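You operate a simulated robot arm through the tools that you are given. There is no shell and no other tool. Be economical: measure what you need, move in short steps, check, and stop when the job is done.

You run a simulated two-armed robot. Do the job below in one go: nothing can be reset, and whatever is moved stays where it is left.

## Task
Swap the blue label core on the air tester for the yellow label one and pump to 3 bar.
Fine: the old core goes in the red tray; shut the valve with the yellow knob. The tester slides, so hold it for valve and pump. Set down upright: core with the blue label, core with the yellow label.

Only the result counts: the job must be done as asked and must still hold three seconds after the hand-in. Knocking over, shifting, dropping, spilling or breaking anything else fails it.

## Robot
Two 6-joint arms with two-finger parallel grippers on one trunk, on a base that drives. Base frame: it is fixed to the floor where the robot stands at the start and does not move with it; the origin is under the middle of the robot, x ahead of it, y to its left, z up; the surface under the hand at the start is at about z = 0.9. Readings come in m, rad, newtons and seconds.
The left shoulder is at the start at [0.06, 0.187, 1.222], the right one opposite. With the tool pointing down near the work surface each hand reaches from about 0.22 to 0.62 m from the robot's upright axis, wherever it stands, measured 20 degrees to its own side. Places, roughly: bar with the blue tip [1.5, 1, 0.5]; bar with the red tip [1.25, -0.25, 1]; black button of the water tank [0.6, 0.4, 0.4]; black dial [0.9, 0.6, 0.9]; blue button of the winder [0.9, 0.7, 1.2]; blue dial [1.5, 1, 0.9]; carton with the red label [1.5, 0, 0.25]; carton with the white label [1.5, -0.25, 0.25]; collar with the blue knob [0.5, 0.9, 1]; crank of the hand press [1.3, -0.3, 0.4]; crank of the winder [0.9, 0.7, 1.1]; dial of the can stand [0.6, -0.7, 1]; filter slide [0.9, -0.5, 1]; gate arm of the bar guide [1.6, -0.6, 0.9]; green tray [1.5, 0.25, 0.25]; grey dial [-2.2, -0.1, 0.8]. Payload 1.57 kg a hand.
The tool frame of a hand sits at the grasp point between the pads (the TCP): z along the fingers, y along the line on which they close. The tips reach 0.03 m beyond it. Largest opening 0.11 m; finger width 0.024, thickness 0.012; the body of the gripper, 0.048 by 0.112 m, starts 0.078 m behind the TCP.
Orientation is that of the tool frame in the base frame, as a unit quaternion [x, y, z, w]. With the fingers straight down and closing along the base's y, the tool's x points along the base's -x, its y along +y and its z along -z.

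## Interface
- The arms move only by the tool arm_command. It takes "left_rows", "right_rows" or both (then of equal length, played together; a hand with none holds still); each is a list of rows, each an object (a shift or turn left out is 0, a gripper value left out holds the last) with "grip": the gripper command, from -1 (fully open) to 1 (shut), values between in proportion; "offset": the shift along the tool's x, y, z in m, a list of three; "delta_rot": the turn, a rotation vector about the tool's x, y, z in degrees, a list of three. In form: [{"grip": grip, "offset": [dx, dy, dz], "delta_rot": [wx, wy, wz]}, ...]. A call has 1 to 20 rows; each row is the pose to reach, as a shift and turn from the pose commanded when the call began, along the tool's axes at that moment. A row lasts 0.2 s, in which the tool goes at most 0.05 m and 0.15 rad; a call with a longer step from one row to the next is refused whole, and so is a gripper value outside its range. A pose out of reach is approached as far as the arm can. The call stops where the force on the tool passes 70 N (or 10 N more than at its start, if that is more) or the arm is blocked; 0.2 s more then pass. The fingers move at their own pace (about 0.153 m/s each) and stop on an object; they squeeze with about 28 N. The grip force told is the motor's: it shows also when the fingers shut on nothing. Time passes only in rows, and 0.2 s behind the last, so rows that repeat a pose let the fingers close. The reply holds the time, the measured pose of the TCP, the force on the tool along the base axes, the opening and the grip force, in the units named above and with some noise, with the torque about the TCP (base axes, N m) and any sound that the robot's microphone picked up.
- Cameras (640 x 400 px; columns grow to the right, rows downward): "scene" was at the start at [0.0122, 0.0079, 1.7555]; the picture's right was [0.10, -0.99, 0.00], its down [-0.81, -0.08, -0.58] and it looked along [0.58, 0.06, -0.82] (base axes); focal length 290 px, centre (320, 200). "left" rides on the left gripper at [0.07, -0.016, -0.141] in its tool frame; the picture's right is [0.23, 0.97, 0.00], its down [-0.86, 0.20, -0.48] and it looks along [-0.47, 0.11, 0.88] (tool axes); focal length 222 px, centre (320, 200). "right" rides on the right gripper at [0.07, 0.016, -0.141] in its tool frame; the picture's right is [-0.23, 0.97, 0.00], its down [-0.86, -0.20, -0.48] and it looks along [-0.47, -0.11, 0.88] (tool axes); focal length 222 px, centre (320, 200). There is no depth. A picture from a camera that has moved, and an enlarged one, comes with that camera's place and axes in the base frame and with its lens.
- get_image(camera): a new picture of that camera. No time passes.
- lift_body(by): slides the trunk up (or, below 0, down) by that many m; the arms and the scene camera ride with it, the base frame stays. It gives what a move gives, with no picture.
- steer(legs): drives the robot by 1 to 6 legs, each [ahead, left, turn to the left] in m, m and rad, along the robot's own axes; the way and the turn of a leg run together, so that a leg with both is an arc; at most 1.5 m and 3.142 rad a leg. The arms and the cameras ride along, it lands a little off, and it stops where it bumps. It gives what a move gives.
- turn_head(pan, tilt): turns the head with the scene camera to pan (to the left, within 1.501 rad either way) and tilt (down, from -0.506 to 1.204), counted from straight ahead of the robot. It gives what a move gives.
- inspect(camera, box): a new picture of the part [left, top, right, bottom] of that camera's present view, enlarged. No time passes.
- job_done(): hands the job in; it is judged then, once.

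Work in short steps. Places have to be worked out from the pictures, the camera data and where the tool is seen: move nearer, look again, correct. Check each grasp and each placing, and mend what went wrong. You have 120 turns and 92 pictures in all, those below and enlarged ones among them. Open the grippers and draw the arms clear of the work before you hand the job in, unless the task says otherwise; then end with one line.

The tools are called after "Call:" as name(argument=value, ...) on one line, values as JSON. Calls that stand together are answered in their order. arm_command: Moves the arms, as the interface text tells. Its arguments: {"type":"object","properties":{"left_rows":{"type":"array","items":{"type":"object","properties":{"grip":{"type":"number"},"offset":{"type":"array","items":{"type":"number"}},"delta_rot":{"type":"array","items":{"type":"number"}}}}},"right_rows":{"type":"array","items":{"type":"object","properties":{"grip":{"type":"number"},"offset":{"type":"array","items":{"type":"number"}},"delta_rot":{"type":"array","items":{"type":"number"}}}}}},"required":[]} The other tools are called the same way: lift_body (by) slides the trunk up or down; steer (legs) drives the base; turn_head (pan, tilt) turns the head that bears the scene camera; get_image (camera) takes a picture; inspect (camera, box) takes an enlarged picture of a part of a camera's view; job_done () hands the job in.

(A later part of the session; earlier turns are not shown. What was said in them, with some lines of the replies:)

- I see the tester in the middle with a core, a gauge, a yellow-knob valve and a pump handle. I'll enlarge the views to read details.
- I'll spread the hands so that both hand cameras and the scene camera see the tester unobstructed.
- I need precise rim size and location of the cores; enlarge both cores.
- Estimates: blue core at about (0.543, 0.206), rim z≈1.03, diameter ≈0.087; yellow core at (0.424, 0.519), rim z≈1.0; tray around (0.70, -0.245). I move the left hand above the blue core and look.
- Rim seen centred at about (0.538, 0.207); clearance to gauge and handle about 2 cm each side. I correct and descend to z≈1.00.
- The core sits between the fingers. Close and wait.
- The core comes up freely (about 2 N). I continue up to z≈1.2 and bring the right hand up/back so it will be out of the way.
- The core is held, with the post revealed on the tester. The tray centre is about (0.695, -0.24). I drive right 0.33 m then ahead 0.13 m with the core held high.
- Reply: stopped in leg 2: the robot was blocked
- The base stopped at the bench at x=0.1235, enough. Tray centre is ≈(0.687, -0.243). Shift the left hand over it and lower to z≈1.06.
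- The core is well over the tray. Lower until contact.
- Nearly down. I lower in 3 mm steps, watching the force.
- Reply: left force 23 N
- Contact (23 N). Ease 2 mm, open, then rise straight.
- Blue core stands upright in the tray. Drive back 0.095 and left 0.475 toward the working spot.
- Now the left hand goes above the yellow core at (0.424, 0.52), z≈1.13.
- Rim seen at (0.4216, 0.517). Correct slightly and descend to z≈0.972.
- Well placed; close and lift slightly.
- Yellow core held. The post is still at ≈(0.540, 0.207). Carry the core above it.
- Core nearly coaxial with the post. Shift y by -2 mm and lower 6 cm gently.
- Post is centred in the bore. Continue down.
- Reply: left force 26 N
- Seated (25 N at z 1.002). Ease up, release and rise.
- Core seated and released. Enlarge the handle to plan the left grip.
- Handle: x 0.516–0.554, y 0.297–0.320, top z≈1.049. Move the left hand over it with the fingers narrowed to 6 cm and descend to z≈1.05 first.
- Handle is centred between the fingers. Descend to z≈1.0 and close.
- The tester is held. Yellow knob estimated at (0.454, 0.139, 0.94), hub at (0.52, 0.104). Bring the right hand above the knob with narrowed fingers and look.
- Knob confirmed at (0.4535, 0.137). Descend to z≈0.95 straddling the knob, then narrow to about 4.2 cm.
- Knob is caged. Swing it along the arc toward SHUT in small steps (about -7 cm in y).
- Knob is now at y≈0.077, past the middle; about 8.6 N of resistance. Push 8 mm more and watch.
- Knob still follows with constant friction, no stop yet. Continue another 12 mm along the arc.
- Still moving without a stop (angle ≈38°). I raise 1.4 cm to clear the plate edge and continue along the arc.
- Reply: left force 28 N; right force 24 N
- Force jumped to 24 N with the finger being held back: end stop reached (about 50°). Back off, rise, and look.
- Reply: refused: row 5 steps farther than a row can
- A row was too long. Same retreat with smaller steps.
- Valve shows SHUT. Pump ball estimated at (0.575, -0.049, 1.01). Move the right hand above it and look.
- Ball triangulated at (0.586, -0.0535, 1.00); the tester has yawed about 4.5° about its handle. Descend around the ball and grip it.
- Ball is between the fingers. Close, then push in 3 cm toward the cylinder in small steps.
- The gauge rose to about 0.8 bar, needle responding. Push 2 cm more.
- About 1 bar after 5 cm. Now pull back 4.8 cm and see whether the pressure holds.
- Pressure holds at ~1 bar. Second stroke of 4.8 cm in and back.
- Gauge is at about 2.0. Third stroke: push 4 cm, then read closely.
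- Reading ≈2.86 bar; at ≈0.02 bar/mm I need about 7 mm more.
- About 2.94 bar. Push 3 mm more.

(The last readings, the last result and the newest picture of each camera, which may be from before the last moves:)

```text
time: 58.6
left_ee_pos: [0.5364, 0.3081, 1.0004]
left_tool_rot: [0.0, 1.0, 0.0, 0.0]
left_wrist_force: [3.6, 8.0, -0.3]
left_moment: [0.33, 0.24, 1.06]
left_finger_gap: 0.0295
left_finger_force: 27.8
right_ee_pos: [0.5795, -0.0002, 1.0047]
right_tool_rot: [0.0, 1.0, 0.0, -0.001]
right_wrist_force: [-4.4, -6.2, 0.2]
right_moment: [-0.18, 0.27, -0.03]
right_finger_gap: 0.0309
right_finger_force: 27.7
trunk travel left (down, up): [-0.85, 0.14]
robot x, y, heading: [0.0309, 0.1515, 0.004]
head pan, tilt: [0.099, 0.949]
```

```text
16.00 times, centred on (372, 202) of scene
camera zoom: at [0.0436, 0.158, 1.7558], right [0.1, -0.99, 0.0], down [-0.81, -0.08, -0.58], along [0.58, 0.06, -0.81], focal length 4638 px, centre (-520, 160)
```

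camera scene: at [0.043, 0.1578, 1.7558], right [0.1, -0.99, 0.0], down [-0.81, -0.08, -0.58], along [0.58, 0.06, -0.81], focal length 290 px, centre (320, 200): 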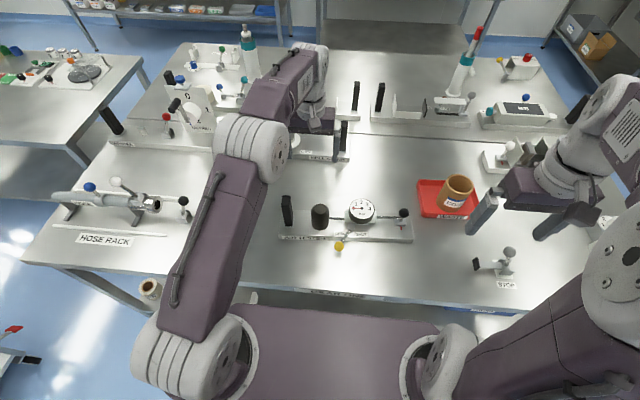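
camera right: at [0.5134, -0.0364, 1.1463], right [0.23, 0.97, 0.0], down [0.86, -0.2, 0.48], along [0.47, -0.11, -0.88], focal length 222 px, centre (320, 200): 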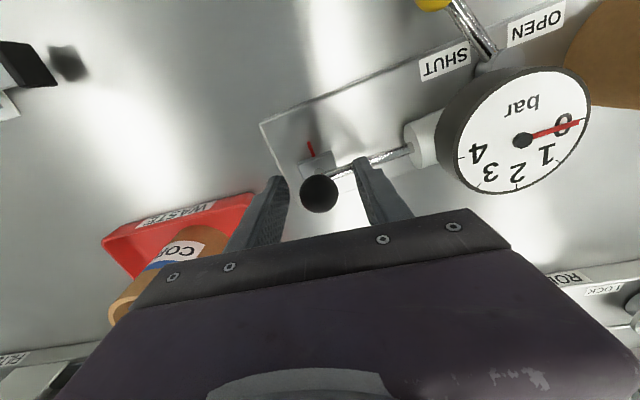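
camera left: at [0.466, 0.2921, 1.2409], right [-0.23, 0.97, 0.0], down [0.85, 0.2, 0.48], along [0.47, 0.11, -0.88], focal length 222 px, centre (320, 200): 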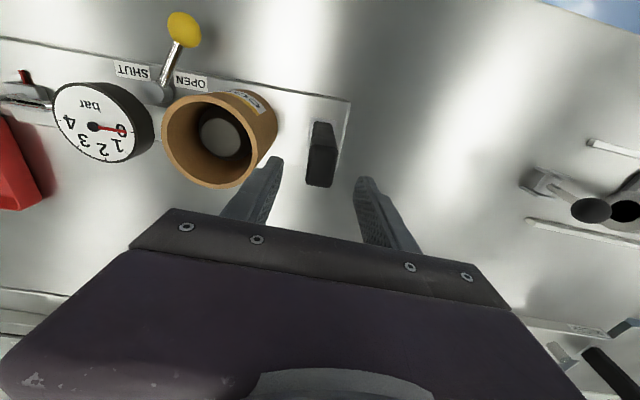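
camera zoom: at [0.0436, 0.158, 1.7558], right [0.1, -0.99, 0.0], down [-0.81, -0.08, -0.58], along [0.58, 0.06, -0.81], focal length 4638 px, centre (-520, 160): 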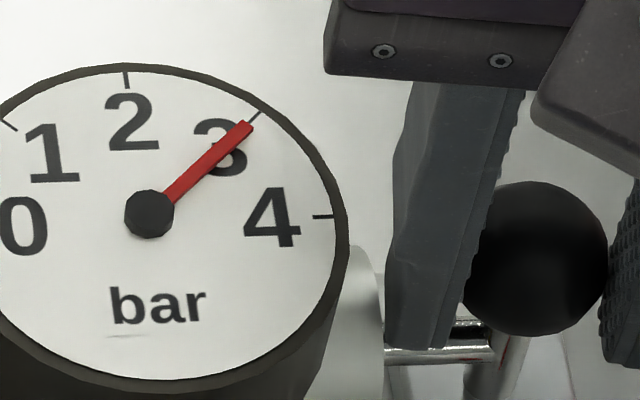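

Careful reading gives about 3.0 bar (3.0–3.05). Release the pump knob and raise the right hand clear.

Call:
arm_command(right_rows=[{"grip": 0.0}, {"grip": 0.0}, {"offset": [0, 0, -0.04]}, {"offset": [0, 0, -0.08]}, {"offset": [0, -0.03, -0.12]}, {"offset": [0.03, -0.06, -0.15]}, {"offset": [0.07, -0.09, -0.17]}, {"offset": [0.1, -0.12, -0.19]}, {"offset": [0.13, -0.15, -0.21]}])

Call:
inspect(camera="scene", box=[360, 190, 385, 215])

Call:
get_image(camera="left")

```text
refused: row 6 steps farther than a row can; nothing moved
```

```text
16.00 times, centred on (372, 202) of scene
camera zoom: at [0.0436, 0.158, 1.7558], right [0.1, -0.99, 0.0], down [-0.81, -0.08, -0.58], along [0.58, 0.06, -0.81], focal length 4638 px, centre (-520, 160)
```

zoom: 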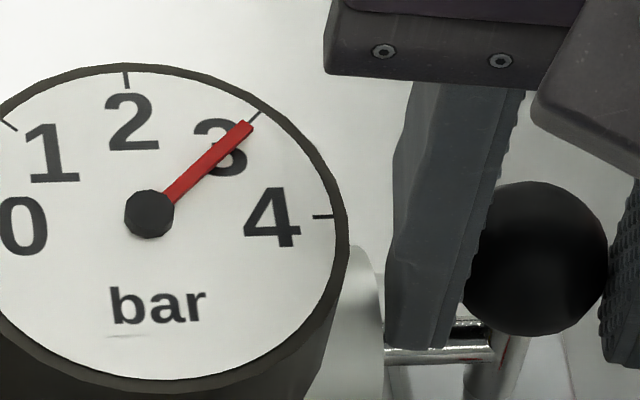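

```text
27 pictures are left
camera left: at [0.4669, 0.2919, 1.1425], right [-0.23, 0.97, 0.0], down [0.86, 0.2, 0.48], along [0.47, 0.11, -0.88], focal length 222 px, centre (320, 200)
```

left: 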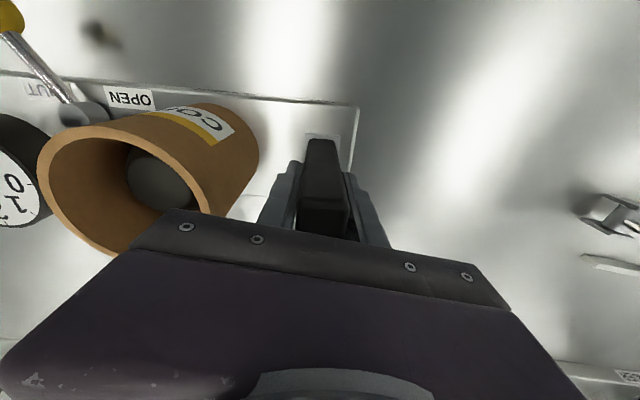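

Repeat with legal steps; I open only to about 4 cm since the gauge is near the finger.

Call:
arm_command(right_rows=[{"grip": 0.27}, {"grip": 0.27}, {"offset": [0, 0, -0.04]}, {"offset": [0, 0, -0.08]}, {"offset": [0, -0.02, -0.12]}, {"offset": [0.02, -0.04, -0.14]}, {"offset": [0.04, -0.07, -0.16]}, {"offset": [0.06, -0.1, -0.18]}, {"offset": [0.08, -0.13, -0.2]}, {"offset": [0.1, -0.16, -0.21]}])

Call:
inspect(camera="scene", box=[260, 150, 420, 260])

```text
time: 60.8
left_ee_pos: [0.5342, 0.3069, 1.0011]
left_tool_rot: [-0.001, 1.0, 0.0, 0.001]
left_wrist_force: [-1.4, 1.6, -0.2]
left_moment: [-0.72, -0.69, 0.83]
left_finger_gap: 0.0295
left_finger_force: 27.7
right_ee_pos: [0.4804, -0.1617, 1.2151]
right_tool_rot: [0.0, 1.0, 0.0, 0.0]
right_wrist_force: [-0.3, -0.4, 0.8]
right_moment: [0.0, -0.02, 0.0]
right_finger_gap: 0.04
right_finger_force: 0.2
trunk travel left (down, up): [-0.85, 0.14]
robot x, y, heading: [0.0311, 0.1499, 0.002]
head pan, tilt: [0.099, 0.949]
```

```text
3.64 times, centred on (340, 205) of scene
camera zoom: at [0.0431, 0.157, 1.7557], right [0.1, -0.99, 0.0], down [-0.81, -0.08, -0.58], along [0.58, 0.06, -0.81], focal length 1054 px, centre (247, 182)
```

zoom: 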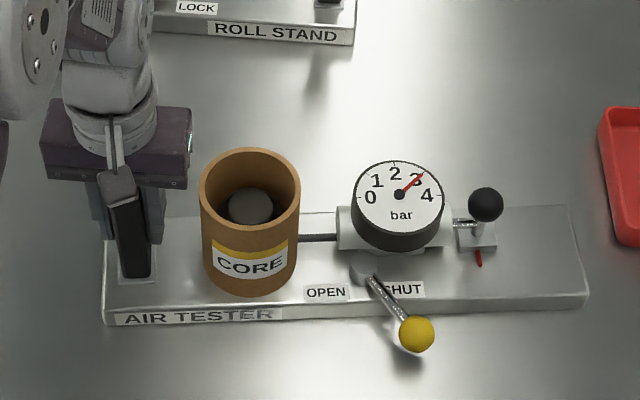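

Gauge steady near 3, valve on SHUT. Release the handle with a modest opening and raise the left hand straight up.

Call:
arm_command(left_rows=[{"grip": 0.09}, {"grip": 0.09}, {"offset": [0, 0, -0.03]}, {"offset": [0, 0, -0.07]}, {"offset": [0, 0, -0.11]}, {"offset": [0, 0, -0.15]}, {"offset": [0.03, 0.03, -0.17]}, {"offset": [0.06, 0.06, -0.19]}, {"offset": [0.09, 0.09, -0.2], "grip": -1}, {"offset": [0.09, 0.09, -0.2]}], right_rows=[{"offset": [0.02, -0.02, -0.01]}, {"offset": [0.04, -0.04, -0.02]}, {"offset": [0.06, -0.06, -0.03]}, {"offset": [0.08, -0.08, -0.04]}, {"offset": [0.1, -0.1, -0.05]}, {"offset": [0.1, -0.1, -0.05], "grip": -1}, {"offset": [0.1, -0.1, -0.05]}, {"offset": [0.1, -0.1, -0.05]}, {"offset": [0.1, -0.1, -0.05]}, {"offset": [0.1, -0.1, -0.05]}])

Call:
inspect(camera="scene", box=[250, 150, 490, 280])

Call:
inspect(camera="scene", box=[360, 190, 385, 215])

```text
time: 63.0
left_ee_pos: [0.4447, 0.3985, 1.2025]
left_tool_rot: [0.0, 1.0, 0.0, 0.0]
left_wrist_force: [0.3, -0.6, -0.3]
left_moment: [0.01, 0.02, 0.0]
left_finger_gap: 0.1099
left_finger_force: 0.1
right_ee_pos: [0.38, -0.2635, 1.2639]
right_tool_rot: [0.0, 1.0, 0.0, 0.0]
right_wrist_force: [1.8, 0.2, 0.3]
right_moment: [0.0, 0.0, -0.02]
right_finger_gap: 0.1098
right_finger_force: 0.0
trunk travel left (down, up): [-0.85, 0.14]
robot x, y, heading: [0.0314, 0.1531, 0.003]
head pan, tilt: [0.099, 0.949]
```

```text
2.67 times, centred on (370, 215) of scene
camera zoom: at [0.0439, 0.1573, 1.7558], right [0.1, -0.99, 0.0], down [-0.81, -0.08, -0.58], along [0.58, 0.06, -0.81], focal length 773 px, centre (187, 160)
```

zoom: 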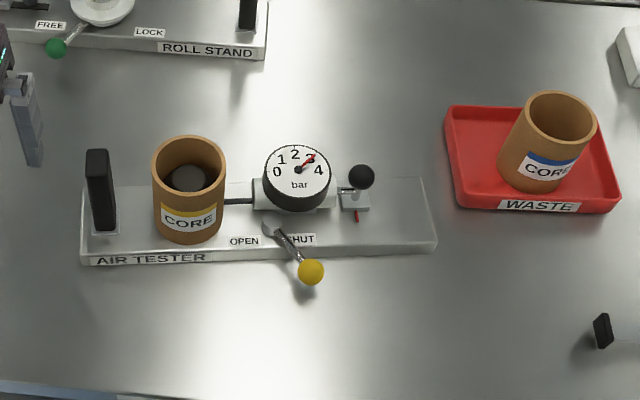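

```text
16.00 times, centred on (372, 202) of scene
camera zoom: at [0.0439, 0.1573, 1.7558], right [0.1, -0.99, 0.0], down [-0.81, -0.08, -0.58], along [0.58, 0.06, -0.81], focal length 4638 px, centre (-520, 160)
```

zoom: 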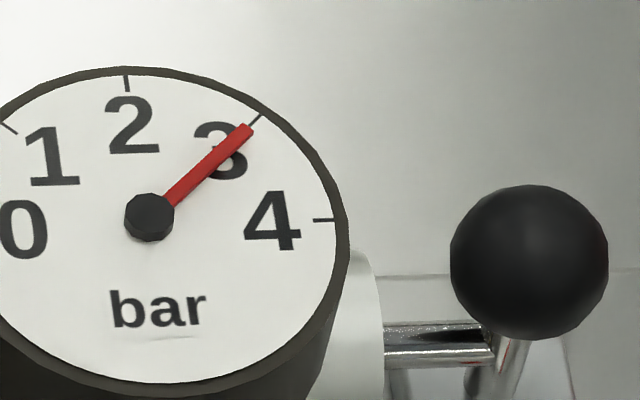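

The gauge holds at 3 bar, the valve is on SHUT, both cores stand upright in their places and the hands are clear. I hand the job in.

Call:
job_done()

```text
The job is handed in.
```

The yellow-label core is on the air tester, the valve is shut and the gauge holds at about 3 bar; the blue-label core stands upright in the red tray. The tester turned about 4–5° around its handle while I shut the valve.
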